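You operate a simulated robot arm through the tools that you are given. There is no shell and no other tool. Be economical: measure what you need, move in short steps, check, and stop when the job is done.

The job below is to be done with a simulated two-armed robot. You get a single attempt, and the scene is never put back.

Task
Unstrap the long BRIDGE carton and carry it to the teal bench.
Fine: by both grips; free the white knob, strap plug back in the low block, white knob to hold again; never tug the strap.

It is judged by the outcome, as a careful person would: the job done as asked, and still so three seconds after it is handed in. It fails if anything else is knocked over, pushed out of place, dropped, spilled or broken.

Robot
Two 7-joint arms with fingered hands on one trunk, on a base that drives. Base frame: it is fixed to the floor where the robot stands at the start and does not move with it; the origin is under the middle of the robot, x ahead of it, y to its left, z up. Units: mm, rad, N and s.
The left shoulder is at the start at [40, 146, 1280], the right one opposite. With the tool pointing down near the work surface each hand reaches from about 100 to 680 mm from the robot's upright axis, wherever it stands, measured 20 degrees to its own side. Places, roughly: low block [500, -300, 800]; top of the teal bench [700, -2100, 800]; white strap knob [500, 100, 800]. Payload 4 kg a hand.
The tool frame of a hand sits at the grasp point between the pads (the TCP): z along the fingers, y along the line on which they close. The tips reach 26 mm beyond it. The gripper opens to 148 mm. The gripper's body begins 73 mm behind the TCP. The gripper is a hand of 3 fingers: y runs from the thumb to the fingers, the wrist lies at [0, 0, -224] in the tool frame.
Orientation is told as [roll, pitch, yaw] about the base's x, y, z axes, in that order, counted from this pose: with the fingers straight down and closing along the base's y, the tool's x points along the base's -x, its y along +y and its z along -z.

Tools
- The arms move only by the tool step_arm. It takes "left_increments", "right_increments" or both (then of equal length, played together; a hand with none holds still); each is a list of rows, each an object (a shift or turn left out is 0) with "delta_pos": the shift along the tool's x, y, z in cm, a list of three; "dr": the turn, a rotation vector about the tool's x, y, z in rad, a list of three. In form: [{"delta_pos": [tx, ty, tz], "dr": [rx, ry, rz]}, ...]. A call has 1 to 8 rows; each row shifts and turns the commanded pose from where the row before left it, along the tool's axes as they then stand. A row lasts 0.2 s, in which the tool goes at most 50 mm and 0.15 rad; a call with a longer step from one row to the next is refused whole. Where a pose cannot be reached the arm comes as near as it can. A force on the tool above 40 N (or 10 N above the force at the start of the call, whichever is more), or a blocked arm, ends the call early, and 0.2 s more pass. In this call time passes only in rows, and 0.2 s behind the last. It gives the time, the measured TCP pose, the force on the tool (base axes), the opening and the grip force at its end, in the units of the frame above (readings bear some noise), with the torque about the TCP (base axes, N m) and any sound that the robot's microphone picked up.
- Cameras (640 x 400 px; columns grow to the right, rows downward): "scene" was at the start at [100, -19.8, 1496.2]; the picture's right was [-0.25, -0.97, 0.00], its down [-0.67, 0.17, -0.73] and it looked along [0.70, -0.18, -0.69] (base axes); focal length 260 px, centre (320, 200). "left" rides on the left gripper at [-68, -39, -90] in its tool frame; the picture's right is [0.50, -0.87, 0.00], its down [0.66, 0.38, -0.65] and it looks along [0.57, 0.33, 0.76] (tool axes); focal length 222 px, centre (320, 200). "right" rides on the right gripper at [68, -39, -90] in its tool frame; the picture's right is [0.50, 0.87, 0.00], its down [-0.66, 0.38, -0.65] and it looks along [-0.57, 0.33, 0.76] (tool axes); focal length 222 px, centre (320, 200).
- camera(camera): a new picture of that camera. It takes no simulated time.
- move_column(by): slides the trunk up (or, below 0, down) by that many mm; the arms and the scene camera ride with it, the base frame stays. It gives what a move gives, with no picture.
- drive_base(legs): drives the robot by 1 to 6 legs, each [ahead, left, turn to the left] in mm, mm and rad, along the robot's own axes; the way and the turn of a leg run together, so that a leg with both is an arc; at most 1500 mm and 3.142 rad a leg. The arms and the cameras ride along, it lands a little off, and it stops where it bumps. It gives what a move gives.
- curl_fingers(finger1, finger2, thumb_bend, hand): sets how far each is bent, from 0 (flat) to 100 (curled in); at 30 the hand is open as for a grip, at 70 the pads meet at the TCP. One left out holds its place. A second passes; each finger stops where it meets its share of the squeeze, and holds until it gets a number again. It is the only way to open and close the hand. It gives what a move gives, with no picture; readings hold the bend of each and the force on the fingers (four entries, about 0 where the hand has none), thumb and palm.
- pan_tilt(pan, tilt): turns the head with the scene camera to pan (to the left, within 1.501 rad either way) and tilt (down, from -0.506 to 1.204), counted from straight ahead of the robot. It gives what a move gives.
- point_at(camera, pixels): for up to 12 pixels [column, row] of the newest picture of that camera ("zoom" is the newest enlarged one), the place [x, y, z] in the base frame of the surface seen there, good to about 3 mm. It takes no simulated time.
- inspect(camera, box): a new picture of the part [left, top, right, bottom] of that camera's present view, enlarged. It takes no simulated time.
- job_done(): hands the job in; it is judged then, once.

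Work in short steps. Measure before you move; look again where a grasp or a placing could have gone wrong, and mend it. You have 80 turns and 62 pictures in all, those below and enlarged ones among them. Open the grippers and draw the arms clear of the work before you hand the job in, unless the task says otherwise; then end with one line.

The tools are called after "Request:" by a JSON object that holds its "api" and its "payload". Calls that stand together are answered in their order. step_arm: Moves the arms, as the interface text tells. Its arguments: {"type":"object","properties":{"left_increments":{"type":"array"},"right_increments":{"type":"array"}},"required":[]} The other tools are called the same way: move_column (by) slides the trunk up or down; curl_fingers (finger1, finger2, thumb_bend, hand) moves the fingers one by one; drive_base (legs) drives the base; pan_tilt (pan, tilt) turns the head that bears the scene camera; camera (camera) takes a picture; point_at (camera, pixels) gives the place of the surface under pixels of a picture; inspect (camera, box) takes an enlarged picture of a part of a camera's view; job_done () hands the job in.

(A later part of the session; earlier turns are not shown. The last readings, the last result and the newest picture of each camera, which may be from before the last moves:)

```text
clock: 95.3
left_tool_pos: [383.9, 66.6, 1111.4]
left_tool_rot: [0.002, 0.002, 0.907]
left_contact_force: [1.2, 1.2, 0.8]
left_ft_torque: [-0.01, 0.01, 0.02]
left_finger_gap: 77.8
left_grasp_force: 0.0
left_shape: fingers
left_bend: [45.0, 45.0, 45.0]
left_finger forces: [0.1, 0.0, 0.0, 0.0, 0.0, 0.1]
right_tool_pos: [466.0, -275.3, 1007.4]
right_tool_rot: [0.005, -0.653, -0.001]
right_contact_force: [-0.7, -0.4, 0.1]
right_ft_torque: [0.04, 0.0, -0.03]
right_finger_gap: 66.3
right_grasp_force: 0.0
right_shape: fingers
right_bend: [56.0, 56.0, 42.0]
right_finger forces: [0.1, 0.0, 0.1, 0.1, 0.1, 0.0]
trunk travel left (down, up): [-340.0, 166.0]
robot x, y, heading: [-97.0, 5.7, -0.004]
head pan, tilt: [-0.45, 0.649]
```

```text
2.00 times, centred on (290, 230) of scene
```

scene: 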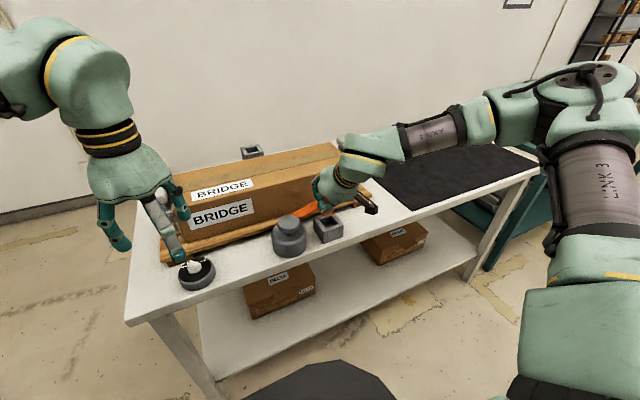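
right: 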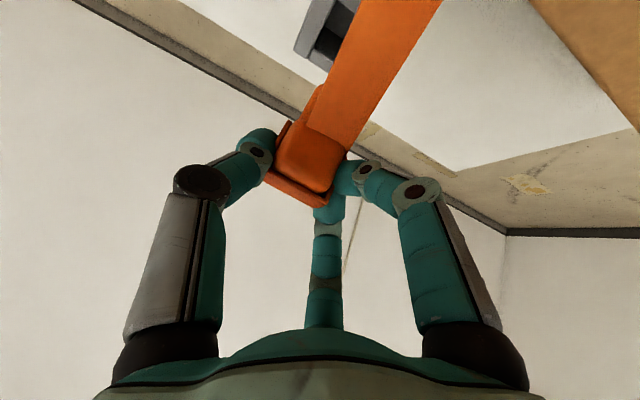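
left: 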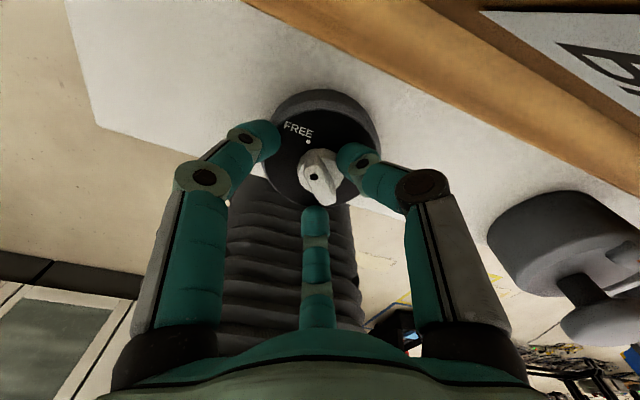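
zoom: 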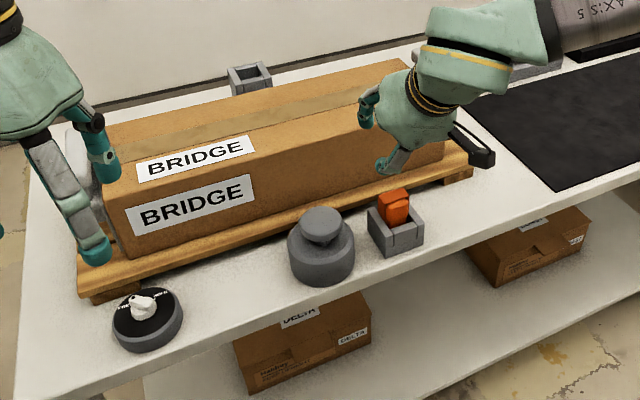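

The plug sits in the low block and the strap has run in clear of the carton. Next the knob: I un-pitch and raise the right hand, align the left hand's yaw, and drive back ahead 97 mm.

Request:
{"api": "step_arm", "payload": {"left_increments": [{"dr": [0, 0, 0.122]}, {}, {}, {}, {}, {}], "right_increments": [{"delta_pos": [0, 0, -4]}, {"delta_pos": [0, 0, -3], "dr": [0, 0.13, 0]}, {"delta_pos": [0, 0, -3], "dr": [0, 0.13, 0]}, {"delta_pos": [0, 0, -3], "dr": [0, 0.13, 0]}, {"delta_pos": [0, 0, -2], "dr": [0, 0.13, 0]}, {"delta_pos": [0, 0, -2], "dr": [0, 0.13, 0]}]}}

Request:
{"api": "drive_base", "payload": {"legs": [[97, 0, 0]]}}

```text
clock: 96.7
left_tool_pos: [385.6, 66.2, 1111.8]
left_tool_rot: [-0.001, 0.004, 0.785]
left_contact_force: [-0.7, -0.2, 0.2]
left_ft_torque: [0.03, 0.02, -0.03]
left_finger_gap: 78.1
left_grasp_force: 0.2
left_shape: fingers
left_bend: [45.0, 45.0, 45.0]
left_finger forces: [0.0, 0.0, 0.0, 0.0, 0.0, 0.0]
right_tool_pos: [388.6, -275.6, 1155.8]
right_tool_rot: [0.005, 0.0, 0.002]
right_contact_force: [-0.6, -0.4, -0.7]
right_ft_torque: [-0.01, -0.01, -0.01]
right_finger_gap: 66.5
right_grasp_force: 0.0
right_shape: fingers
right_bend: [56.0, 56.0, 42.0]
right_finger forces: [0.1, 0.0, 0.0, 0.0, 0.1, 0.0]
trunk travel left (down, up): [-340.0, 166.0]
robot x, y, heading: [-96.8, 4.3, 0.001]
head pan, tilt: [-0.45, 0.649]
```

```text
clock: 97.8
left_tool_pos: [476.2, 64.3, 1112.4]
left_tool_rot: [-0.005, 0.0, 0.786]
left_contact_force: [0.5, -0.5, -0.7]
left_ft_torque: [0.01, 0.0, 0.01]
left_finger_gap: 78.3
left_grasp_force: 0.1
left_shape: fingers
left_bend: [45.0, 45.0, 45.0]
left_finger forces: [0.1, 0.1, 0.0, 0.0, 0.1, 0.0]
right_tool_pos: [481.0, -276.9, 1156.1]
right_tool_rot: [0.004, -0.003, 0.002]
right_contact_force: [-0.4, 0.4, 0.3]
right_ft_torque: [-0.02, -0.03, 0.01]
right_finger_gap: 66.2
right_grasp_force: 0.0
right_shape: fingers
right_bend: [56.0, 56.0, 42.0]
right_finger forces: [0.1, 0.0, 0.0, 0.0, 0.0, 0.1]
trunk travel left (down, up): [-340.0, 166.0]
robot x, y, heading: [-0.6, 7.0, -0.0]
head pan, tilt: [-0.45, 0.649]
```

Pre-curl the left digits to 55, descend over the knob to z≈866 (a touch higher than before so tips don't drag on the dial), and close.

Request:
{"api": "curl_fingers", "payload": {"hand": "left", "finger1": 55, "finger2": 55, "thumb_bend": 55}}

Request:
{"api": "step_arm", "payload": {"left_increments": [{"delta_pos": [-0.05, -0.37, 4.5]}, {"delta_pos": [0, 0, 4.5]}, {"delta_pos": [0, 0, 4.5]}, {"delta_pos": [0, 0, 4.5]}, {"delta_pos": [0, 0, 4.0]}, {"delta_pos": [0, 0, 2.0]}, {"delta_pos": [0, 0, 0.5]}]}}

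Request:
{"api": "curl_fingers", "payload": {"hand": "left", "finger1": 70, "finger2": 70, "thumb_bend": 70}}

```text
clock: 98.8
left_tool_pos: [477.2, 65.0, 1112.1]
left_tool_rot: [-0.002, 0.001, 0.787]
left_contact_force: [-0.1, -1.1, -1.2]
left_ft_torque: [0.0, -0.01, -0.03]
left_finger_gap: 46.5
left_grasp_force: 0.1
left_shape: fingers
left_bend: [55.0, 55.0, 55.0]
left_finger forces: [0.1, 0.1, 0.0, 0.1, 0.1, 0.1]
right_tool_pos: [481.5, -277.7, 1156.3]
right_tool_rot: [0.005, -0.004, 0.001]
right_contact_force: [0.7, 0.0, -1.0]
right_ft_torque: [0.01, -0.02, 0.0]
right_finger_gap: 66.1
right_grasp_force: 0.1
right_shape: fingers
right_bend: [56.0, 56.0, 42.0]
right_finger forces: [0.0, 0.0, 0.0, 0.0, 0.0, 0.0]
trunk travel left (down, up): [-340.0, 166.0]
robot x, y, heading: [-1.5, 3.6, 0.0]
head pan, tilt: [-0.45, 0.649]
```

```text
clock: 100.5
left_tool_pos: [480.9, 61.2, 867.7]
left_tool_rot: [-0.001, 0.002, 0.784]
left_contact_force: [0.4, -0.6, 0.2]
left_ft_torque: [0.04, 0.02, -0.04]
left_finger_gap: 46.3
left_grasp_force: 0.0
left_shape: fingers
left_bend: [55.0, 55.0, 55.0]
left_finger forces: [0.1, 0.0, 0.0, 0.0, 0.1, 0.1]
right_tool_pos: [483.2, -277.0, 1156.0]
right_tool_rot: [0.007, -0.001, 0.002]
right_contact_force: [-0.7, -0.1, 0.5]
right_ft_torque: [-0.01, -0.01, 0.0]
right_finger_gap: 66.3
right_grasp_force: 0.0
right_shape: fingers
right_bend: [56.0, 56.0, 42.0]
right_finger forces: [0.0, 0.2, 0.0, 0.0, 0.1, 0.0]
trunk travel left (down, up): [-340.0, 166.0]
robot x, y, heading: [0.7, 5.7, -0.002]
head pan, tilt: [-0.45, 0.649]
```

```text
clock: 101.5
left_tool_pos: [480.7, 63.6, 868.0]
left_tool_rot: [-0.001, 0.003, 0.786]
left_contact_force: [1.2, 0.6, -0.4]
left_ft_torque: [-0.05, -0.04, 0.0]
left_finger_gap: 17.8
left_grasp_force: 8.1
left_shape: fingers
left_bend: [63.0, 64.0, 66.0]
left_finger forces: [5.0, 4.6, 0.1, 0.0, 6.5, 0.0]
right_tool_pos: [482.4, -278.0, 1155.7]
right_tool_rot: [0.006, -0.002, 0.001]
right_contact_force: [-0.1, -0.1, -0.1]
right_ft_torque: [-0.02, 0.02, -0.01]
right_finger_gap: 66.2
right_grasp_force: 0.0
right_shape: fingers
right_bend: [56.0, 56.0, 42.0]
right_finger forces: [0.0, 0.0, 0.1, 0.0, 0.0, 0.1]
trunk travel left (down, up): [-340.0, 166.0]
robot x, y, heading: [-4.2, 5.3, 0.003]
head pan, tilt: [-0.45, 0.649]
```

Knob gripped (63/64/66). I turn it right by 1.6 rad to HOLD, open, rise and check.

Request:
{"api": "step_arm", "payload": {"left_increments": [{"dr": [0, 0, 0.134]}, {"dr": [0, 0, 0.134]}, {"dr": [0, 0, 0.134]}, {"dr": [0, 0, 0.134]}, {"dr": [0, 0, 0.134]}, {"dr": [0, 0, 0.134]}]}}

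Request:
{"api": "step_arm", "payload": {"left_increments": [{"dr": [0, 0, 0.134]}, {"dr": [0, 0, 0.134]}, {"dr": [0, 0, 0.134]}, {"dr": [0, 0, 0.134]}, {"dr": [0, 0, 0.134]}, {"dr": [0, 0, 0.134]}]}}

Request:
{"api": "curl_fingers", "payload": {"hand": "left", "finger1": 52, "finger2": 52, "thumb_bend": 52}}

Request:
{"api": "step_arm", "payload": {"left_increments": [{"delta_pos": [0, 0, -3]}, {"delta_pos": [0, 0, -4]}, {"delta_pos": [0, 0, -4]}]}}

Request:
{"api": "inspect", "payload": {"camera": "left", "box": [250, 30, 390, 150]}}

```text
clock: 102.8
left_tool_pos: [481.0, 62.1, 868.2]
left_tool_rot: [-0.003, -0.001, -0.022]
left_contact_force: [3.3, -1.6, 5.7]
left_ft_torque: [-0.16, -0.06, 0.03]
left_finger_gap: 17.7
left_grasp_force: 10.3
left_shape: fingers
left_bend: [63.0, 64.0, 66.0]
left_finger forces: [5.6, 5.4, 0.1, 0.0, 10.0, 0.0]
right_tool_pos: [483.0, -277.1, 1156.3]
right_tool_rot: [0.007, -0.003, 0.002]
right_contact_force: [-0.2, -1.0, 0.2]
right_ft_torque: [-0.03, 0.0, 0.03]
right_finger_gap: 66.6
right_grasp_force: 0.0
right_shape: fingers
right_bend: [56.0, 56.0, 42.0]
right_finger forces: [0.0, 0.0, 0.0, 0.0, 0.1, 0.0]
trunk travel left (down, up): [-340.0, 166.0]
robot x, y, heading: [-1.9, 2.2, 0.002]
head pan, tilt: [-0.45, 0.649]
```

```text
clock: 104.2
left_tool_pos: [480.7, 61.5, 867.0]
left_tool_rot: [0.001, -0.004, -0.825]
left_contact_force: [-0.4, -5.7, 11.7]
left_ft_torque: [-0.16, 0.12, 0.13]
left_finger_gap: 17.8
left_grasp_force: 12.9
left_shape: fingers
left_bend: [63.0, 64.0, 66.0]
left_finger forces: [5.4, 5.9, 0.0, 0.1, 15.1, 0.1]
right_tool_pos: [482.3, -278.7, 1156.6]
right_tool_rot: [0.006, -0.004, 0.002]
right_contact_force: [0.1, -0.3, 0.2]
right_ft_torque: [0.0, -0.02, -0.01]
right_finger_gap: 66.3
right_grasp_force: 0.2
right_shape: fingers
right_bend: [56.0, 56.0, 42.0]
right_finger forces: [0.0, 0.0, 0.0, 0.1, 0.1, 0.0]
trunk travel left (down, up): [-340.0, 166.0]
robot x, y, heading: [-1.2, 2.3, 0.004]
head pan, tilt: [-0.45, 0.649]
```

```text
clock: 105.2
left_tool_pos: [481.0, 62.4, 867.0]
left_tool_rot: [-0.002, -0.002, -0.823]
left_contact_force: [-0.4, 0.6, -0.8]
left_ft_torque: [0.01, 0.01, -0.01]
left_finger_gap: 55.4
left_grasp_force: 0.1
left_shape: fingers
left_bend: [52.0, 52.0, 52.0]
left_finger forces: [0.0, 0.1, 0.0, 0.1, 0.0, 0.1]
right_tool_pos: [483.7, -278.3, 1155.8]
right_tool_rot: [0.006, -0.002, 0.002]
right_contact_force: [0.2, 0.0, 0.1]
right_ft_torque: [0.01, 0.01, 0.0]
right_finger_gap: 66.5
right_grasp_force: 0.0
right_shape: fingers
right_bend: [56.0, 56.0, 42.0]
right_finger forces: [0.0, 0.0, 0.1, 0.1, 0.0, 0.1]
trunk travel left (down, up): [-340.0, 166.0]
robot x, y, heading: [-0.7, 4.6, -0.0]
head pan, tilt: [-0.45, 0.649]
```

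```text
clock: 106.0
left_tool_pos: [480.4, 60.7, 978.1]
left_tool_rot: [-0.002, -0.002, -0.825]
left_contact_force: [0.4, -0.2, -0.6]
left_ft_torque: [0.03, -0.01, -0.02]
left_finger_gap: 55.1
left_grasp_force: 0.1
left_shape: fingers
left_bend: [52.0, 52.0, 52.0]
left_finger forces: [0.0, 0.0, 0.0, 0.0, 0.1, 0.0]
right_tool_pos: [481.4, -278.1, 1156.9]
right_tool_rot: [0.007, -0.004, 0.002]
right_contact_force: [-0.1, 0.8, 0.3]
right_ft_torque: [0.02, 0.03, 0.0]
right_finger_gap: 66.2
right_grasp_force: 0.1
right_shape: fingers
right_bend: [56.0, 56.0, 42.0]
right_finger forces: [0.0, 0.1, 0.0, 0.1, 0.1, 0.0]
trunk travel left (down, up): [-340.0, 166.0]
robot x, y, heading: [-2.2, 3.6, -0.001]
head pan, tilt: [-0.45, 0.649]
```

```text
3.33 times, centred on (320, 90) of left
```

zoom: 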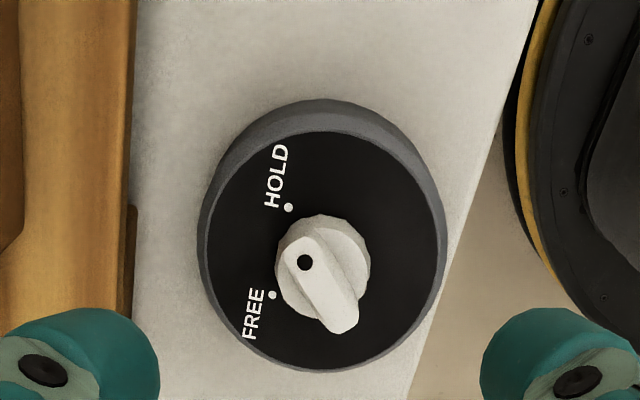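

Knob back-projects to -44°: HOLD again. Now the carton: I lift the left hand out of the way with yaw 0, and take a view of both end grips.

Request:
{"api": "step_arm", "payload": {"left_increments": [{"delta_pos": [0, 0, -3], "dr": [0, 0, -0.1375]}, {"delta_pos": [0, 0, -3], "dr": [0, 0, -0.1375]}, {"delta_pos": [0, 0, -3], "dr": [0, 0, -0.1375]}, {"delta_pos": [0, 0, -3], "dr": [0, 0, -0.1375]}, {"delta_pos": [0, 0, -3], "dr": [0, 0, -0.1375]}, {"delta_pos": [0, 0, -3], "dr": [0, 0, -0.1375]}, {"delta_pos": [3, 2, 0]}, {"delta_pos": [3, 2, 0]}], "right_increments": [{"delta_pos": [3, -3, 0]}, {"delta_pos": [3, -3, 0]}, {}, {}, {}, {}, {}, {}]}}

Request:
{"api": "pan_tilt", "payload": {"pan": -0.25, "tilt": 0.62}}

Request:
{"api": "inspect", "payload": {"camera": "scene", "box": [200, 130, 480, 305]}}

```text
clock: 107.8
left_tool_pos: [419.0, 104.9, 1157.3]
left_tool_rot: [-0.004, -0.002, 0.005]
left_contact_force: [-0.6, 1.1, -0.7]
left_ft_torque: [0.01, -0.02, 0.0]
left_finger_gap: 55.0
left_grasp_force: 0.1
left_shape: fingers
left_bend: [52.0, 52.0, 52.0]
left_finger forces: [0.0, 0.0, 0.0, 0.0, 0.0, 0.0]
right_tool_pos: [418.6, -335.5, 1158.0]
right_tool_rot: [0.003, -0.003, 0.001]
right_contact_force: [0.2, -0.7, 0.3]
right_ft_torque: [-0.01, -0.01, 0.02]
right_finger_gap: 66.7
right_grasp_force: 0.2
right_shape: fingers
right_bend: [56.0, 56.0, 42.0]
right_finger forces: [0.0, 0.0, 0.1, 0.1, 0.0, 0.0]
trunk travel left (down, up): [-340.0, 166.0]
robot x, y, heading: [-2.5, 4.6, -0.004]
head pan, tilt: [-0.45, 0.649]
```

```text
clock: 108.6
left_tool_pos: [420.6, 102.3, 1157.5]
left_tool_rot: [-0.003, 0.0, 0.002]
left_contact_force: [-0.3, -0.4, -0.3]
left_ft_torque: [-0.01, 0.03, 0.02]
left_finger_gap: 55.1
left_grasp_force: 0.0
left_shape: fingers
left_bend: [52.0, 52.0, 52.0]
left_finger forces: [0.0, 0.1, 0.0, 0.0, 0.0, 0.0]
right_tool_pos: [419.6, -337.0, 1155.4]
right_tool_rot: [0.005, -0.003, 0.002]
right_contact_force: [0.6, -0.5, -0.5]
right_ft_torque: [0.01, 0.0, 0.04]
right_finger_gap: 66.1
right_grasp_force: 0.1
right_shape: fingers
right_bend: [56.0, 56.0, 42.0]
right_finger forces: [0.0, 0.0, 0.0, 0.0, 0.1, 0.0]
trunk travel left (down, up): [-340.0, 166.0]
robot x, y, heading: [-1.1, 5.0, -0.002]
head pan, tilt: [-0.25, 0.62]
```

```text
2.29 times, centred on (340, 218) of scene
```

zoom: 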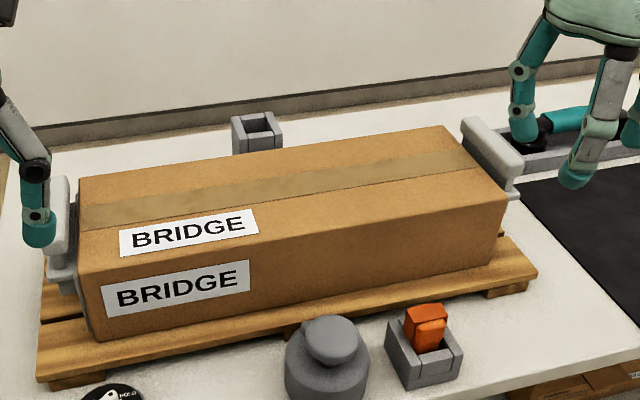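

The grips are upright bars along x on brackets at each carton end. I measure them.

Request:
{"api": "point_at", "payload": {"camera": "zoom", "pixels": [[468, 120], [480, 125], [500, 150], [515, 162], [522, 160], [490, 128], [514, 180], [52, 180], [62, 178], [62, 205], [60, 240], [68, 215]]}}

Request:
{"api": "point_at", "payload": {"camera": "zoom", "pixels": [[440, 128], [506, 195], [480, 165], [80, 180], [82, 265], [100, 338], [498, 262], [55, 270], [75, 250], [475, 140], [508, 165], [538, 270]]}}

```text
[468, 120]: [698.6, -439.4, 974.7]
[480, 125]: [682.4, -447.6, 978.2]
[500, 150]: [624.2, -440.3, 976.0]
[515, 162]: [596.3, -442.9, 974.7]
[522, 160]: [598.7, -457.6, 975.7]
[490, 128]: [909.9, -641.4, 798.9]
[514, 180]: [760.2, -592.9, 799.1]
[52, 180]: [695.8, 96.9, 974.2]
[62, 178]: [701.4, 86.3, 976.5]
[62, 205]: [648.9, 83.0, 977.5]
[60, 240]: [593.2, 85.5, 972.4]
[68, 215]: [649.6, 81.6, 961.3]
```

```text
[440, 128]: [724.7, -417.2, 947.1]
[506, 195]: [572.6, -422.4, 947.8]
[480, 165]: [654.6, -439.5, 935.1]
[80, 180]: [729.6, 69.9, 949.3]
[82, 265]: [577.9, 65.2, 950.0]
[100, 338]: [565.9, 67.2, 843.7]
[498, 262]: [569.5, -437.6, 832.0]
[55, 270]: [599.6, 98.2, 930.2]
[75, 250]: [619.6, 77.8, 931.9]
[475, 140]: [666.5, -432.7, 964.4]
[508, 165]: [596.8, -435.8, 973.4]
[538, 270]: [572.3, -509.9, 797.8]
```

Bars: x 592–702, left y≈81–101, right y≈-437…-458, top 977, carton top 948. I open both hands, pitch them -0.35 for reach, and drive 185 mm ahead with hands high.

Request:
{"api": "curl_fingers", "payload": {"hand": "right", "finger1": 50, "finger2": 50, "thumb_bend": 50}}

Request:
{"api": "step_arm", "payload": {"left_increments": [{"dr": [0, -0.117, 0]}, {"dr": [0, -0.117, 0]}, {"dr": [0, -0.116, 0]}, {"delta_pos": [0, 0, 0]}], "right_increments": [{"delta_pos": [0, -3, 0], "dr": [0, -0.117, 0]}, {"delta_pos": [0, -3.5, 0], "dr": [0, -0.117, 0]}, {"delta_pos": [0, -3.5, 0], "dr": [0, -0.116, 0]}, {}]}}

Request:
{"api": "drive_base", "payload": {"legs": [[185, 0, 0]]}}

```text
clock: 109.6
left_tool_pos: [419.8, 102.0, 1158.0]
left_tool_rot: [-0.002, 0.001, 0.003]
left_contact_force: [0.7, 0.4, 0.7]
left_ft_torque: [0.03, 0.02, 0.01]
left_finger_gap: 55.2
left_grasp_force: 0.1
left_shape: fingers
left_bend: [52.0, 52.0, 52.0]
left_finger forces: [0.1, 0.0, 0.0, 0.1, 0.0, 0.1]
right_tool_pos: [419.4, -337.2, 1155.8]
right_tool_rot: [0.006, -0.002, 0.002]
right_contact_force: [0.1, 0.0, 0.0]
right_ft_torque: [-0.01, 0.0, 0.0]
right_finger_gap: 61.8
right_grasp_force: 0.0
right_shape: fingers
right_bend: [50.0, 50.0, 50.0]
right_finger forces: [0.0, 0.0, 0.0, 0.1, 0.0, 0.0]
trunk travel left (down, up): [-340.0, 166.0]
robot x, y, heading: [-1.2, 3.8, -0.003]
head pan, tilt: [-0.25, 0.62]
```

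```text
clock: 110.6
left_tool_pos: [421.6, 103.8, 1155.8]
left_tool_rot: [-0.004, -0.352, 0.003]
left_contact_force: [-0.6, 0.4, -0.2]
left_ft_torque: [0.02, -0.01, 0.0]
left_finger_gap: 55.0
left_grasp_force: 0.1
left_shape: fingers
left_bend: [52.0, 52.0, 52.0]
left_finger forces: [0.0, 0.0, 0.0, 0.0, 0.1, 0.1]
right_tool_pos: [423.1, -436.0, 1155.3]
right_tool_rot: [0.005, -0.352, 0.0]
right_contact_force: [-0.1, 0.8, 0.5]
right_ft_torque: [0.02, 0.0, 0.0]
right_finger_gap: 62.1
right_grasp_force: 0.1
right_shape: fingers
right_bend: [50.0, 50.0, 50.0]
right_finger forces: [0.0, 0.0, 0.0, 0.0, 0.0, 0.0]
trunk travel left (down, up): [-340.0, 166.0]
robot x, y, heading: [-3.0, 3.8, -0.004]
head pan, tilt: [-0.25, 0.62]
```

```text
clock: 112.1
left_tool_pos: [606.3, 103.2, 1158.7]
left_tool_rot: [0.0, -0.352, 0.002]
left_contact_force: [-0.2, -0.7, 0.4]
left_ft_torque: [0.01, 0.0, -0.02]
left_finger_gap: 55.1
left_grasp_force: 0.1
left_shape: fingers
left_bend: [52.0, 52.0, 52.0]
left_finger forces: [0.0, 0.0, 0.0, 0.0, 0.0, 0.1]
right_tool_pos: [606.5, -437.3, 1157.6]
right_tool_rot: [0.004, -0.354, 0.001]
right_contact_force: [-0.5, -0.6, 0.5]
right_ft_torque: [0.0, -0.01, 0.01]
right_finger_gap: 62.0
right_grasp_force: 0.0
right_shape: fingers
right_bend: [50.0, 50.0, 50.0]
right_finger forces: [0.1, 0.1, 0.0, 0.0, 0.0, 0.1]
trunk travel left (down, up): [-340.0, 166.0]
robot x, y, heading: [186.7, 0.9, -0.001]
head pan, tilt: [-0.25, 0.62]
```

I bring both hands in over the bars (Δx +37, down 90) and then lower with the trunk to just above the bar tops.

Request:
{"api": "step_arm", "payload": {"left_increments": [{"delta_pos": [-0.12, -0.27, 3.24]}, {"delta_pos": [-0.12, -0.27, 3.24]}, {"delta_pos": [-0.12, -0.27, 3.24]}, {}], "right_increments": [{"delta_pos": [-0.12, -0.2, 3.24]}, {"delta_pos": [-0.12, -0.2, 3.24]}, {"delta_pos": [-0.12, -0.2, 3.24]}, {}]}}

Request:
{"api": "move_column", "payload": {"by": -55}}

Request:
{"api": "camera", "payload": {"camera": "scene"}}

```text
clock: 113.1
left_tool_pos: [642.7, 94.5, 1068.2]
left_tool_rot: [-0.004, -0.351, 0.002]
left_contact_force: [-0.4, 0.1, -0.5]
left_ft_torque: [0.02, -0.01, 0.01]
left_finger_gap: 55.2
left_grasp_force: 0.1
left_shape: fingers
left_bend: [52.0, 52.0, 52.0]
left_finger forces: [0.1, 0.1, 0.0, 0.0, 0.0, 0.0]
right_tool_pos: [645.8, -444.9, 1067.6]
right_tool_rot: [0.006, -0.355, 0.001]
right_contact_force: [-0.1, -0.7, 0.3]
right_ft_torque: [0.0, 0.0, -0.02]
right_finger_gap: 62.1
right_grasp_force: 0.0
right_shape: fingers
right_bend: [50.0, 50.0, 50.0]
right_finger forces: [0.0, 0.0, 0.1, 0.0, 0.0, 0.0]
trunk travel left (down, up): [-340.0, 166.0]
robot x, y, heading: [183.4, 4.6, -0.006]
head pan, tilt: [-0.25, 0.62]
```

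```text
clock: 114.1
left_tool_pos: [643.3, 94.0, 1013.7]
left_tool_rot: [-0.003, -0.35, 0.001]
left_contact_force: [-0.3, -0.3, -0.6]
left_ft_torque: [0.02, 0.01, 0.0]
left_finger_gap: 55.0
left_grasp_force: 0.1
left_shape: fingers
left_bend: [52.0, 52.0, 52.0]
left_finger forces: [0.1, 0.0, 0.1, 0.0, 0.1, 0.0]
right_tool_pos: [645.7, -445.9, 1011.3]
right_tool_rot: [0.006, -0.356, 0.001]
right_contact_force: [-0.6, 0.4, -0.2]
right_ft_torque: [0.01, 0.02, -0.02]
right_finger_gap: 62.1
right_grasp_force: 0.0
right_shape: fingers
right_bend: [50.0, 50.0, 50.0]
right_finger forces: [0.0, 0.1, 0.0, 0.0, 0.1, 0.0]
trunk travel left (down, up): [-285.0, 221.0]
robot x, y, heading: [186.0, 6.5, -0.001]
head pan, tilt: [-0.25, 0.62]
```

```text
3 pictures are left
```

scene: 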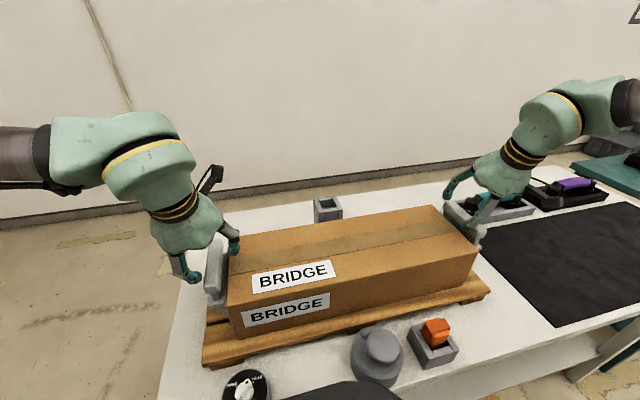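

Both hands straddle the bars properly. I lower 31 mm (tips ≈955, above the carton top) and close both hands firmly, then lift slightly and read the load.

Request:
{"api": "move_column", "payload": {"by": -33}}

Request:
{"api": "curl_fingers", "payload": {"hand": "left", "finger1": 88, "finger2": 88, "thumb_bend": 86}}

Request:
{"api": "curl_fingers", "payload": {"hand": "right", "finger1": 88, "finger2": 88, "thumb_bend": 86}}

Request:
{"api": "move_column", "payload": {"by": 12}}

```text
clock: 114.7
left_tool_pos: [642.0, 97.2, 986.3]
left_tool_rot: [-0.003, -0.353, 0.002]
left_contact_force: [0.8, -0.3, -0.4]
left_ft_torque: [0.0, 0.01, 0.01]
left_finger_gap: 55.1
left_grasp_force: 0.1
left_shape: fingers
left_bend: [52.0, 52.0, 52.0]
left_finger forces: [0.0, 0.0, 0.0, 0.0, 0.0, 0.0]
right_tool_pos: [646.9, -443.6, 993.1]
right_tool_rot: [0.002, -0.367, 0.0]
right_contact_force: [-7.2, 0.4, 22.0]
right_ft_torque: [0.41, 0.88, 0.12]
right_finger_gap: 58.1
right_grasp_force: 11.2
right_shape: fingers
right_bend: [51.0, 50.0, 50.0]
right_finger forces: [22.2, 0.0, 0.0, 0.1, 0.0, 0.0]
trunk travel left (down, up): [-257.0, 249.0]
robot x, y, heading: [180.4, 9.4, -0.002]
head pan, tilt: [-0.25, 0.62]
stopped: the force on the tool passed its limit at 43 N (the readings are from after the stop); the commanded pose is now the measured one
```

```text
clock: 115.7
left_tool_pos: [642.0, 95.8, 986.0]
left_tool_rot: [-0.004, -0.352, 0.0]
left_contact_force: [2.0, -6.1, 0.2]
left_ft_torque: [0.01, 0.04, -0.05]
left_finger_gap: 24.0
left_grasp_force: 18.4
left_shape: fingers
left_bend: [63.0, 63.0, 61.0]
left_finger forces: [7.6, 7.7, 0.0, 0.0, 21.2, 0.0]
right_tool_pos: [646.2, -443.8, 992.9]
right_tool_rot: [0.002, -0.367, 0.001]
right_contact_force: [-9.4, 1.0, 27.1]
right_ft_torque: [0.5, 0.97, 0.12]
right_finger_gap: 57.7
right_grasp_force: 13.4
right_shape: fingers
right_bend: [51.0, 50.0, 50.0]
right_finger forces: [27.3, 0.1, 0.0, 0.0, 0.0, 0.0]
trunk travel left (down, up): [-257.0, 249.0]
robot x, y, heading: [186.2, 8.0, 0.002]
head pan, tilt: [-0.25, 0.62]
```

```text
clock: 116.7
left_tool_pos: [644.7, 95.0, 985.7]
left_tool_rot: [-0.004, -0.349, 0.002]
left_contact_force: [1.9, 4.3, -0.9]
left_ft_torque: [0.24, 0.01, 0.07]
left_finger_gap: 23.6
left_grasp_force: 19.2
left_shape: fingers
left_bend: [63.0, 63.0, 62.0]
left_finger forces: [10.4, 10.3, 0.0, 0.1, 16.7, 0.0]
right_tool_pos: [648.5, -445.6, 989.1]
right_tool_rot: [0.004, -0.362, 0.001]
right_contact_force: [0.0, -2.8, 0.4]
right_ft_torque: [0.1, 0.06, -0.05]
right_finger_gap: 24.3
right_grasp_force: 19.1
right_shape: fingers
right_bend: [62.0, 62.0, 62.0]
right_finger forces: [8.8, 8.8, 0.0, 0.0, 20.9, 0.1]
trunk travel left (down, up): [-257.0, 249.0]
robot x, y, heading: [183.2, 4.4, 0.001]
head pan, tilt: [-0.25, 0.62]
```

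```text
clock: 117.3
left_tool_pos: [644.1, 95.2, 996.8]
left_tool_rot: [-0.003, -0.35, 0.001]
left_contact_force: [0.2, 4.6, -6.2]
left_ft_torque: [0.24, 0.05, 0.04]
left_finger_gap: 23.6
left_grasp_force: 18.7
left_shape: fingers
left_bend: [63.0, 63.0, 62.0]
left_finger forces: [10.4, 10.4, 0.0, 0.0, 16.4, 0.0]
right_tool_pos: [648.7, -445.4, 1000.1]
right_tool_rot: [0.004, -0.361, -0.001]
right_contact_force: [0.4, -4.4, -5.6]
right_ft_torque: [0.05, 0.07, 0.01]
right_finger_gap: 24.2
right_grasp_force: 18.9
right_shape: fingers
right_bend: [62.0, 62.0, 62.0]
right_finger forces: [8.5, 8.5, 0.0, 0.1, 21.3, 0.1]
trunk travel left (down, up): [-269.0, 237.0]
robot x, y, heading: [182.5, 4.5, 0.0]
head pan, tilt: [-0.25, 0.62]
```

It lifts with only ~6 N per hand, but the grip overlaps just ~10 mm of the bars. I set it back down, open slightly, go ~9 mm deeper, re-grip and lift again.

Request:
{"api": "move_column", "payload": {"by": -12}}

Request:
{"api": "curl_fingers", "payload": {"hand": "left", "finger1": 57, "finger2": 57, "thumb_bend": 57}}

Request:
{"api": "curl_fingers", "payload": {"hand": "right", "finger1": 57, "finger2": 57, "thumb_bend": 57}}

Request:
{"api": "step_arm", "payload": {"left_increments": [{"delta_pos": [0.15, -0.1, 0.42]}, {"delta_pos": [0.15, -0.1, 0.42]}, {}], "right_increments": [{"delta_pos": [0.18, 0, 0.5]}, {"delta_pos": [0.18, 0, 0.5]}, {}]}}

Request:
{"api": "curl_fingers", "payload": {"hand": "left", "finger1": 90, "finger2": 90, "thumb_bend": 88}}

Request:
{"api": "curl_fingers", "payload": {"hand": "right", "finger1": 90, "finger2": 90, "thumb_bend": 88}}

Request:
{"api": "move_column", "payload": {"by": 80}}

```text
clock: 117.9
left_tool_pos: [644.0, 94.3, 985.5]
left_tool_rot: [-0.002, -0.35, 0.001]
left_contact_force: [0.6, 3.7, -5.8]
left_ft_torque: [0.21, 0.05, 0.06]
left_finger_gap: 23.8
left_grasp_force: 18.5
left_shape: fingers
left_bend: [63.0, 63.0, 62.0]
left_finger forces: [10.3, 10.3, 0.1, 0.1, 16.8, 0.1]
right_tool_pos: [649.2, -445.2, 988.8]
right_tool_rot: [0.005, -0.362, 0.001]
right_contact_force: [-0.6, -4.5, -5.5]
right_ft_torque: [0.04, 0.08, 0.02]
right_finger_gap: 24.2
right_grasp_force: 19.2
right_shape: fingers
right_bend: [62.0, 62.0, 62.0]
right_finger forces: [8.6, 8.5, 0.0, 0.0, 20.9, 0.1]
trunk travel left (down, up): [-257.0, 249.0]
robot x, y, heading: [180.7, 5.4, -0.001]
head pan, tilt: [-0.25, 0.62]
```

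```text
clock: 118.9
left_tool_pos: [643.6, 95.0, 986.4]
left_tool_rot: [-0.003, -0.348, 0.003]
left_contact_force: [-0.4, 3.2, 0.8]
left_ft_torque: [0.07, -0.04, 0.01]
left_finger_gap: 43.1
left_grasp_force: 1.1
left_shape: fingers
left_bend: [56.0, 56.0, 56.0]
left_finger forces: [1.5, 1.3, 0.1, 0.0, 0.0, 0.0]
right_tool_pos: [649.0, -445.6, 989.2]
right_tool_rot: [0.004, -0.361, 0.0]
right_contact_force: [0.2, -3.3, -4.2]
right_ft_torque: [0.05, 0.01, 0.02]
right_finger_gap: 24.2
right_grasp_force: 19.3
right_shape: fingers
right_bend: [62.0, 62.0, 62.0]
right_finger forces: [9.0, 8.7, 0.1, 0.0, 20.6, 0.0]
trunk travel left (down, up): [-257.0, 249.0]
robot x, y, heading: [182.2, 6.4, 0.003]
head pan, tilt: [-0.25, 0.62]
```

```text
clock: 119.9
left_tool_pos: [644.0, 95.5, 986.0]
left_tool_rot: [-0.003, -0.351, 0.002]
left_contact_force: [-0.4, 1.1, 0.7]
left_ft_torque: [0.0, 0.01, 0.02]
left_finger_gap: 42.6
left_grasp_force: 0.4
left_shape: fingers
left_bend: [56.0, 56.0, 56.0]
left_finger forces: [0.5, 0.5, 0.0, 0.1, 0.0, 0.1]
right_tool_pos: [647.4, -445.4, 990.7]
right_tool_rot: [0.004, -0.362, 0.001]
right_contact_force: [0.1, 0.2, 3.0]
right_ft_torque: [0.06, 0.05, -0.01]
right_finger_gap: 41.7
right_grasp_force: 1.4
right_shape: fingers
right_bend: [57.0, 56.0, 56.0]
right_finger forces: [3.1, 0.5, 0.0, 0.0, 0.0, 0.0]
trunk travel left (down, up): [-257.0, 249.0]
robot x, y, heading: [186.0, 2.9, -0.002]
head pan, tilt: [-0.25, 0.62]
```

```text
clock: 120.7
left_tool_pos: [642.5, 92.6, 981.6]
left_tool_rot: [-0.006, -0.359, 0.005]
left_contact_force: [1.8, 2.6, 21.4]
left_ft_torque: [-0.6, -0.24, 0.18]
left_finger_gap: 43.3
left_grasp_force: 11.0
left_shape: fingers
left_bend: [55.0, 56.0, 56.0]
left_finger forces: [1.8, 1.2, 0.0, 0.0, 19.3, 0.1]
right_tool_pos: [645.4, -443.4, 982.3]
right_tool_rot: [0.002, -0.366, 0.001]
right_contact_force: [-5.7, 1.2, 16.0]
right_ft_torque: [0.27, 0.3, 0.04]
right_finger_gap: 34.9
right_grasp_force: 10.7
right_shape: fingers
right_bend: [59.0, 56.0, 56.0]
right_finger forces: [21.3, 0.0, 0.0, 0.0, 0.1, 0.0]
trunk travel left (down, up): [-257.0, 249.0]
robot x, y, heading: [185.1, -0.3, 0.001]
head pan, tilt: [-0.25, 0.62]
```

```text
clock: 121.7
left_tool_pos: [640.8, 93.1, 977.0]
left_tool_rot: [-0.002, -0.348, 0.0]
left_contact_force: [0.9, -6.9, -7.0]
left_ft_torque: [-0.03, -0.02, -0.03]
left_finger_gap: 25.3
left_grasp_force: 18.9
left_shape: fingers
left_bend: [61.0, 60.0, 61.0]
left_finger forces: [8.0, 7.6, 0.0, 0.0, 22.0, 0.0]
right_tool_pos: [646.3, -443.7, 980.9]
right_tool_rot: [0.004, -0.365, 0.001]
right_contact_force: [-9.2, 3.8, 19.1]
right_ft_torque: [0.36, 0.32, 0.05]
right_finger_gap: 35.9
right_grasp_force: 12.8
right_shape: fingers
right_bend: [73.0, 56.0, 56.0]
right_finger forces: [24.7, 0.2, 0.0, 0.0, 0.0, 0.0]
trunk travel left (down, up): [-257.0, 249.0]
robot x, y, heading: [182.4, 5.6, -0.002]
head pan, tilt: [-0.25, 0.62]
```

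```text
clock: 122.7
left_tool_pos: [645.0, 92.5, 976.5]
left_tool_rot: [-0.002, -0.349, 0.003]
left_contact_force: [-0.7, 1.1, -3.8]
left_ft_torque: [0.15, -0.02, 0.05]
left_finger_gap: 24.7
left_grasp_force: 18.9
left_shape: fingers
left_bend: [61.0, 60.0, 61.0]
left_finger forces: [10.3, 9.1, 0.1, 0.0, 18.3, 0.0]
right_tool_pos: [649.2, -444.5, 977.7]
right_tool_rot: [0.003, -0.363, -0.001]
right_contact_force: [0.1, 0.3, -0.1]
right_ft_torque: [0.14, 0.06, 0.01]
right_finger_gap: 23.1
right_grasp_force: 20.6
right_shape: fingers
right_bend: [75.0, 63.0, 61.0]
right_finger forces: [12.6, 8.6, 0.1, 0.1, 20.3, 0.0]
trunk travel left (down, up): [-257.0, 249.0]
robot x, y, heading: [187.0, 4.4, -0.005]
head pan, tilt: [-0.25, 0.62]
```

```text
clock: 123.9
left_tool_pos: [644.9, 92.3, 1054.5]
left_tool_rot: [-0.002, -0.348, 0.002]
left_contact_force: [0.1, 1.1, -6.0]
left_ft_torque: [0.13, 0.05, 0.02]
left_finger_gap: 25.2
left_grasp_force: 18.0
left_shape: fingers
left_bend: [61.0, 60.0, 61.0]
left_finger forces: [10.3, 8.5, 0.0, 0.0, 17.9, 0.1]
right_tool_pos: [648.9, -445.4, 1057.8]
right_tool_rot: [0.005, -0.361, 0.001]
right_contact_force: [0.4, -0.4, -5.9]
right_ft_torque: [0.09, 0.11, 0.04]
right_finger_gap: 22.7
right_grasp_force: 20.9
right_shape: fingers
right_bend: [75.0, 63.0, 61.0]
right_finger forces: [13.4, 8.1, 0.0, 0.0, 20.7, 0.0]
trunk travel left (down, up): [-337.0, 169.0]
robot x, y, heading: [184.0, 6.0, -0.001]
head pan, tilt: [-0.25, 0.62]
```

Carton is up 80 mm, ~6 N per hand, steady. I raise 60 mm more, back away 300 mm and strafe right 1400 mm, then look at the teal bench.

Request:
{"api": "move_column", "payload": {"by": 60}}

Request:
{"api": "drive_base", "payload": {"legs": [[-150, 0, 0], [-150, 0, 0], [0, -700, 0], [0, -700, 0]]}}

Request:
{"api": "pan_tilt", "payload": {"pan": -0.6, "tilt": 0.6}}

Request:
{"api": "camera", "payload": {"camera": "scene"}}

```text
clock: 124.9
left_tool_pos: [643.6, 90.7, 1115.3]
left_tool_rot: [-0.002, -0.348, 0.001]
left_contact_force: [0.2, 1.9, -6.3]
left_ft_torque: [0.11, 0.01, 0.02]
left_finger_gap: 25.1
left_grasp_force: 17.9
left_shape: fingers
left_bend: [61.0, 60.0, 61.0]
left_finger forces: [10.4, 8.6, 0.0, 0.1, 17.8, 0.0]
right_tool_pos: [649.2, -444.5, 1118.0]
right_tool_rot: [0.005, -0.359, 0.0]
right_contact_force: [-0.6, -1.4, -4.7]
right_ft_torque: [0.11, 0.09, 0.05]
right_finger_gap: 22.7
right_grasp_force: 21.4
right_shape: fingers
right_bend: [75.0, 63.0, 61.0]
right_finger forces: [13.6, 8.0, 0.1, 0.0, 20.7, 0.0]
trunk travel left (down, up): [-397.0, 109.0]
robot x, y, heading: [182.9, 8.3, -0.001]
head pan, tilt: [-0.25, 0.62]
```

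```text
clock: 134.1
left_tool_pos: [355.7, -1306.0, 1116.8]
left_tool_rot: [-0.002, -0.348, 0.018]
left_contact_force: [-0.7, 0.4, -5.7]
left_ft_torque: [0.09, 0.03, 0.05]
left_finger_gap: 24.9
left_grasp_force: 18.2
left_shape: fingers
left_bend: [61.0, 60.0, 61.0]
left_finger forces: [10.2, 8.3, 0.0, 0.2, 18.0, 0.1]
right_tool_pos: [368.7, -1842.3, 1118.2]
right_tool_rot: [0.004, -0.362, 0.015]
right_contact_force: [0.9, -1.0, -5.3]
right_ft_torque: [0.06, 0.1, 0.06]
right_finger_gap: 22.6
right_grasp_force: 21.7
right_shape: fingers
right_bend: [75.0, 63.0, 61.0]
right_finger forces: [13.8, 8.2, 0.0, 0.0, 20.7, 0.0]
trunk travel left (down, up): [-397.0, 109.0]
robot x, y, heading: [-104.3, -1401.7, 0.015]
head pan, tilt: [-0.25, 0.62]
```

```text
clock: 134.9
left_tool_pos: [356.1, -1306.3, 1115.9]
left_tool_rot: [-0.001, -0.348, 0.016]
left_contact_force: [0.5, -0.6, -6.4]
left_ft_torque: [0.06, -0.02, 0.0]
left_finger_gap: 24.9
left_grasp_force: 18.5
left_shape: fingers
left_bend: [61.0, 60.0, 61.0]
left_finger forces: [10.1, 8.3, 0.0, 0.0, 18.3, 0.0]
right_tool_pos: [368.5, -1843.2, 1117.3]
right_tool_rot: [0.005, -0.361, 0.016]
right_contact_force: [0.5, 0.4, -4.7]
right_ft_torque: [0.06, 0.1, 0.04]
right_finger_gap: 22.6
right_grasp_force: 21.7
right_shape: fingers
right_bend: [75.0, 63.0, 61.0]
right_finger forces: [14.0, 8.5, 0.1, 0.0, 20.6, 0.0]
trunk travel left (down, up): [-397.0, 109.0]
robot x, y, heading: [-102.7, -1399.5, 0.013]
head pan, tilt: [-0.6, 0.6]
```

```text
2 pictures are left
```

scene: 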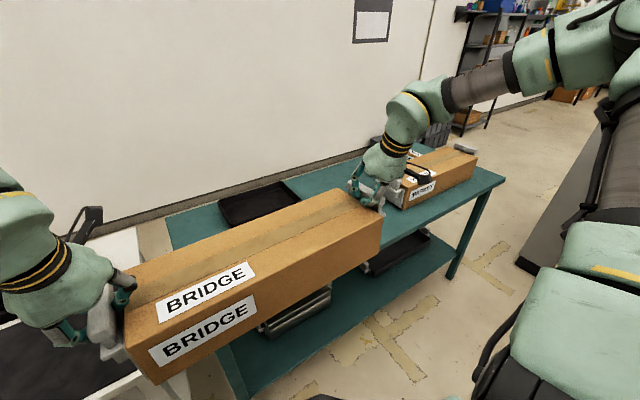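

The teal bench lies ahead-right with a black tray (250,205) at its back left and another carton (440,175) at its right end. I measure free space.

Request:
{"api": "point_at", "payload": {"camera": "scene", "pixels": [[170, 225], [180, 245], [285, 190], [222, 222], [285, 200], [320, 185], [345, 170], [405, 208], [475, 182], [502, 182], [440, 205], [395, 150]]}}

Request:
{"api": "point_at", "payload": {"camera": "scene", "pixels": [[400, 225], [385, 235], [340, 160], [370, 145], [420, 195], [450, 150], [405, 185], [250, 205], [220, 205], [300, 180], [385, 160], [230, 375]]}}

```text
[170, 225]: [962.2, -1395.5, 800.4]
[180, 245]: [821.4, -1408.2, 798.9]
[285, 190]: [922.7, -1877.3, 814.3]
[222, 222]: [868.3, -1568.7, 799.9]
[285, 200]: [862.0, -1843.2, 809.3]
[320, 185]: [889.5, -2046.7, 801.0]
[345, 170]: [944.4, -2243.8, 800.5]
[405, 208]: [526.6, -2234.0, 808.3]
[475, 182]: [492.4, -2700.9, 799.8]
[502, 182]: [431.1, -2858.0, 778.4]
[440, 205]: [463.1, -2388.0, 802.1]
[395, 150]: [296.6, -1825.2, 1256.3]
```

```text
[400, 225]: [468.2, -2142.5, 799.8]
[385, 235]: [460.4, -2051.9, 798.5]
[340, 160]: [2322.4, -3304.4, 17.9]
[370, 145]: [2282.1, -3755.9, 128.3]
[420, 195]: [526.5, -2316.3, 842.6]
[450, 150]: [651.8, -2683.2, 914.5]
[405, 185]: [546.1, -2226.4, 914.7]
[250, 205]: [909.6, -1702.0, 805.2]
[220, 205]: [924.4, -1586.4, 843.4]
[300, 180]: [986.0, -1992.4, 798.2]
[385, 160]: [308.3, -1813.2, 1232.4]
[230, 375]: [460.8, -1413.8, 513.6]
```

Free area on the teal bench: x≈450–850, y≈-1410…-2200. I'll centre the carton at ≈[640,-1820]. I strafe 246 mm right with the small heading correction, and check the landing area with the right-hand camera.

Request:
{"api": "drive_base", "payload": {"legs": [[0, -246, -0.014]]}}

Request:
{"api": "camera", "payload": {"camera": "right"}}

Request:
{"api": "point_at", "payload": {"camera": "right", "pixels": [[320, 60], [280, 60], [240, 60], [200, 60], [360, 60], [320, 20], [260, 20], [320, 100], [270, 100], [180, 40], [230, 90], [400, 60]]}}

```text
clock: 136.8
left_tool_pos: [358.8, -1555.4, 1116.2]
left_tool_rot: [-0.003, -0.351, 0.004]
left_contact_force: [-0.2, 0.5, -6.1]
left_ft_torque: [0.08, 0.0, -0.03]
left_finger_gap: 25.0
left_grasp_force: 18.3
left_shape: fingers
left_bend: [61.0, 60.0, 61.0]
left_finger forces: [10.2, 8.4, 0.0, 0.0, 18.2, 0.1]
right_tool_pos: [363.6, -2090.5, 1120.0]
right_tool_rot: [0.002, -0.363, 0.0]
right_contact_force: [0.0, 0.7, -5.0]
right_ft_torque: [0.08, 0.09, 0.04]
right_finger_gap: 22.3
right_grasp_force: 21.7
right_shape: fingers
right_bend: [75.0, 63.0, 61.0]
right_finger forces: [13.7, 8.5, 0.1, 0.0, 20.5, 0.1]
trunk travel left (down, up): [-397.0, 109.0]
robot x, y, heading: [-103.7, -1647.1, 0.002]
head pan, tilt: [-0.6, 0.6]
```

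```text
1 pictures are left
```

right: 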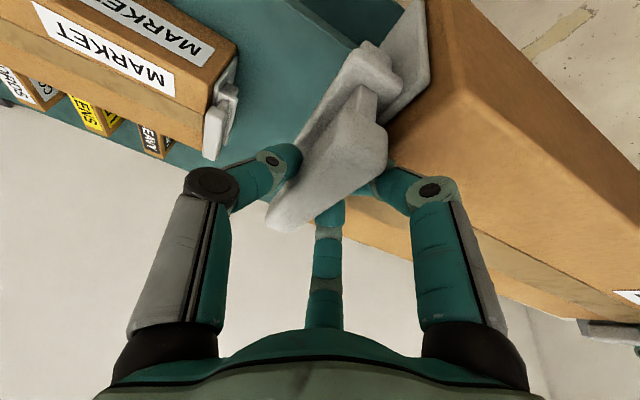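

```text
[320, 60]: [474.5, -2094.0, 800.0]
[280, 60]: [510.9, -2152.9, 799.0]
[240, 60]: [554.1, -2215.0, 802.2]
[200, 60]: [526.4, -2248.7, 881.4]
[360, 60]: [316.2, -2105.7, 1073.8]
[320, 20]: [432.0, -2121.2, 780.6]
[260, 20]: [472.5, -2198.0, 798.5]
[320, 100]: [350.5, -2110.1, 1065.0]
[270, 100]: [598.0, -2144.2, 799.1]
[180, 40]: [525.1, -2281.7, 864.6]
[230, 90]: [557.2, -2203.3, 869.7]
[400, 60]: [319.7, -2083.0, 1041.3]
```

The MARKET carton's grip is at y≈-2195, so I want the carton ~60 mm further left. The landing zone is hidden behind my load, so I briefly strafe 450 mm right and look at it from the side with the last picture.

Request:
{"api": "drive_base", "payload": {"legs": [[0, -450, 0]]}}

Request:
{"api": "pan_tilt", "payload": {"pan": 0.35, "tilt": 0.55}}

Request:
{"api": "camera", "payload": {"camera": "scene"}}

```text
clock: 139.4
left_tool_pos: [358.9, -2000.3, 1116.2]
left_tool_rot: [-0.003, -0.347, 0.008]
left_contact_force: [-0.1, 0.7, -5.9]
left_ft_torque: [0.09, 0.01, 0.05]
left_finger_gap: 25.0
left_grasp_force: 18.6
left_shape: fingers
left_bend: [61.0, 60.0, 61.0]
left_finger forces: [10.1, 8.5, 0.0, 0.0, 18.4, 0.0]
right_tool_pos: [365.1, -2535.4, 1118.7]
right_tool_rot: [0.004, -0.362, 0.004]
right_contact_force: [0.1, 0.9, -4.7]
right_ft_torque: [0.11, 0.1, 0.04]
right_finger_gap: 22.3
right_grasp_force: 21.6
right_shape: fingers
right_bend: [75.0, 63.0, 61.0]
right_finger forces: [13.8, 8.6, 0.1, 0.0, 20.6, 0.1]
trunk travel left (down, up): [-397.0, 109.0]
robot x, y, heading: [-103.7, -2089.0, 0.006]
head pan, tilt: [-0.6, 0.6]
```

```text
clock: 140.7
left_tool_pos: [358.8, -2001.1, 1115.7]
left_tool_rot: [0.0, -0.347, 0.006]
left_contact_force: [-0.2, 0.2, -6.5]
left_ft_torque: [0.08, 0.04, 0.01]
left_finger_gap: 24.7
left_grasp_force: 18.8
left_shape: fingers
left_bend: [61.0, 60.0, 61.0]
left_finger forces: [10.1, 8.5, 0.1, 0.0, 18.4, 0.1]
right_tool_pos: [365.1, -2537.8, 1117.1]
right_tool_rot: [0.006, -0.362, 0.004]
right_contact_force: [-0.7, 0.0, -6.1]
right_ft_torque: [0.08, 0.1, 0.05]
right_finger_gap: 22.6
right_grasp_force: 21.8
right_shape: fingers
right_bend: [75.0, 63.0, 61.0]
right_finger forces: [13.8, 8.7, 0.0, 0.1, 20.4, 0.0]
trunk travel left (down, up): [-397.0, 109.0]
robot x, y, heading: [-103.8, -2088.7, -0.001]
head pan, tilt: [0.351, 0.55]
```

```text
0 pictures are left
```

scene: 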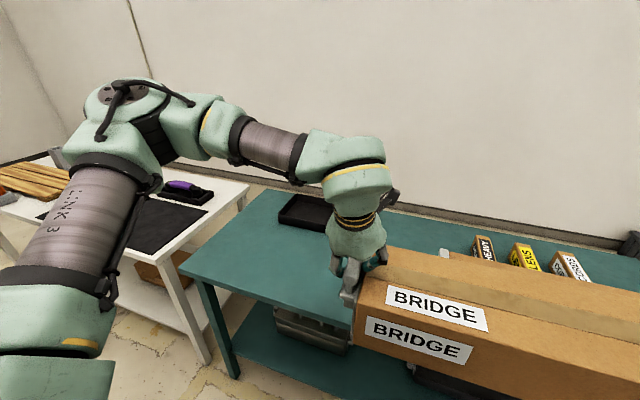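

The landing zone is clear; only the tray sits at the back (305,215). I measure tray front, bench edges and the grey item at (443,253).

Request:
{"api": "point_at", "payload": {"camera": "scene", "pixels": [[278, 222], [320, 235], [300, 225], [443, 252], [182, 270], [340, 310], [250, 290], [265, 192], [300, 270], [340, 285], [410, 240], [305, 207]]}}

Request:
{"api": "drive_base", "payload": {"legs": [[0, 505, 0]]}}

```text
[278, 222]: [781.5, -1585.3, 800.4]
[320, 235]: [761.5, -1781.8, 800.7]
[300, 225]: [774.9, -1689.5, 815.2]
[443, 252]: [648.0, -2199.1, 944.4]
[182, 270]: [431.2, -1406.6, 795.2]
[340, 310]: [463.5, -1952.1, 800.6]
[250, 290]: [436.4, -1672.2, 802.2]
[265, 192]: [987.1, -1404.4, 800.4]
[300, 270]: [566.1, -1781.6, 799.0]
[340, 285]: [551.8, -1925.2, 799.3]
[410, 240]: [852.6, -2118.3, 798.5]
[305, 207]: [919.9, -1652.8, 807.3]
```

```text
clock: 143.7
left_tool_pos: [358.1, -1492.2, 1116.7]
left_tool_rot: [0.002, -0.347, 0.003]
left_contact_force: [0.1, -0.1, -6.9]
left_ft_torque: [0.05, 0.0, 0.03]
left_finger_gap: 25.1
left_grasp_force: 18.6
left_shape: fingers
left_bend: [61.0, 60.0, 61.0]
left_finger forces: [10.1, 8.4, 0.0, 0.1, 18.5, 0.0]
right_tool_pos: [364.7, -2029.8, 1117.3]
right_tool_rot: [0.006, -0.358, 0.002]
right_contact_force: [-1.0, 0.2, -4.8]
right_ft_torque: [0.06, 0.07, 0.03]
right_finger_gap: 22.5
right_grasp_force: 21.7
right_shape: fingers
right_bend: [75.0, 63.0, 61.0]
right_finger forces: [13.7, 8.6, 0.0, 0.0, 20.6, 0.1]
trunk travel left (down, up): [-397.0, 109.0]
robot x, y, heading: [-102.4, -1584.8, 0.004]
head pan, tilt: [0.351, 0.55]
```

Carton will go at centre x≈600 (tray front 778, bench front 433). I drive 234 mm ahead, then lower by trunk most of the way.

Request:
{"api": "drive_base", "payload": {"legs": [[234, 0, 0]]}}

Request:
{"api": "move_column", "payload": {"by": -155}}

Request:
{"api": "move_column", "payload": {"by": -10}}

```text
clock: 145.4
left_tool_pos: [586.0, -1493.5, 1116.6]
left_tool_rot: [-0.002, -0.347, 0.0]
left_contact_force: [0.3, 0.5, -5.9]
left_ft_torque: [0.08, -0.02, 0.01]
left_finger_gap: 24.9
left_grasp_force: 18.9
left_shape: fingers
left_bend: [61.0, 60.0, 61.0]
left_finger forces: [10.1, 8.6, 0.1, 0.1, 18.5, 0.1]
right_tool_pos: [588.1, -2031.8, 1117.6]
right_tool_rot: [0.006, -0.361, -0.005]
right_contact_force: [-0.7, 0.3, -5.7]
right_ft_torque: [0.1, 0.12, 0.03]
right_finger_gap: 22.5
right_grasp_force: 21.7
right_shape: fingers
right_bend: [75.0, 63.0, 61.0]
right_finger forces: [13.8, 8.7, 0.0, 0.0, 20.5, 0.0]
trunk travel left (down, up): [-397.0, 109.0]
robot x, y, heading: [127.4, -1583.0, -0.004]
head pan, tilt: [0.351, 0.55]
```

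```text
clock: 147.2
left_tool_pos: [589.0, -1494.7, 960.9]
left_tool_rot: [-0.002, -0.35, -0.002]
left_contact_force: [-0.4, 0.4, -5.5]
left_ft_torque: [0.07, -0.01, 0.02]
left_finger_gap: 24.7
left_grasp_force: 18.6
left_shape: fingers
left_bend: [61.0, 60.0, 61.0]
left_finger forces: [10.1, 8.7, 0.0, 0.1, 18.6, 0.0]
right_tool_pos: [590.5, -2031.0, 963.1]
right_tool_rot: [0.005, -0.36, -0.004]
right_contact_force: [0.0, 0.2, -6.0]
right_ft_torque: [0.06, 0.09, 0.04]
right_finger_gap: 22.3
right_grasp_force: 21.6
right_shape: fingers
right_bend: [75.0, 63.0, 61.0]
right_finger forces: [13.7, 8.9, 0.0, 0.1, 20.5, 0.0]
trunk travel left (down, up): [-242.0, 264.0]
robot x, y, heading: [128.2, -1584.1, -0.008]
head pan, tilt: [0.351, 0.55]
```

```text
clock: 147.8
left_tool_pos: [587.8, -1493.2, 951.8]
left_tool_rot: [-0.002, -0.347, -0.002]
left_contact_force: [0.1, -0.2, -6.2]
left_ft_torque: [0.0, 0.0, -0.01]
left_finger_gap: 25.1
left_grasp_force: 18.7
left_shape: fingers
left_bend: [61.0, 60.0, 61.0]
left_finger forces: [10.2, 8.5, 0.1, 0.0, 18.5, 0.0]
right_tool_pos: [590.9, -2031.2, 954.5]
right_tool_rot: [0.006, -0.36, -0.004]
right_contact_force: [0.3, 0.3, -6.1]
right_ft_torque: [0.06, 0.09, 0.07]
right_finger_gap: 22.6
right_grasp_force: 21.5
right_shape: fingers
right_bend: [75.0, 63.0, 61.0]
right_finger forces: [13.7, 8.7, 0.0, 0.0, 20.4, 0.1]
trunk travel left (down, up): [-232.0, 274.0]
robot x, y, heading: [125.5, -1581.9, -0.007]
head pan, tilt: [0.351, 0.55]
5 turns are left
```

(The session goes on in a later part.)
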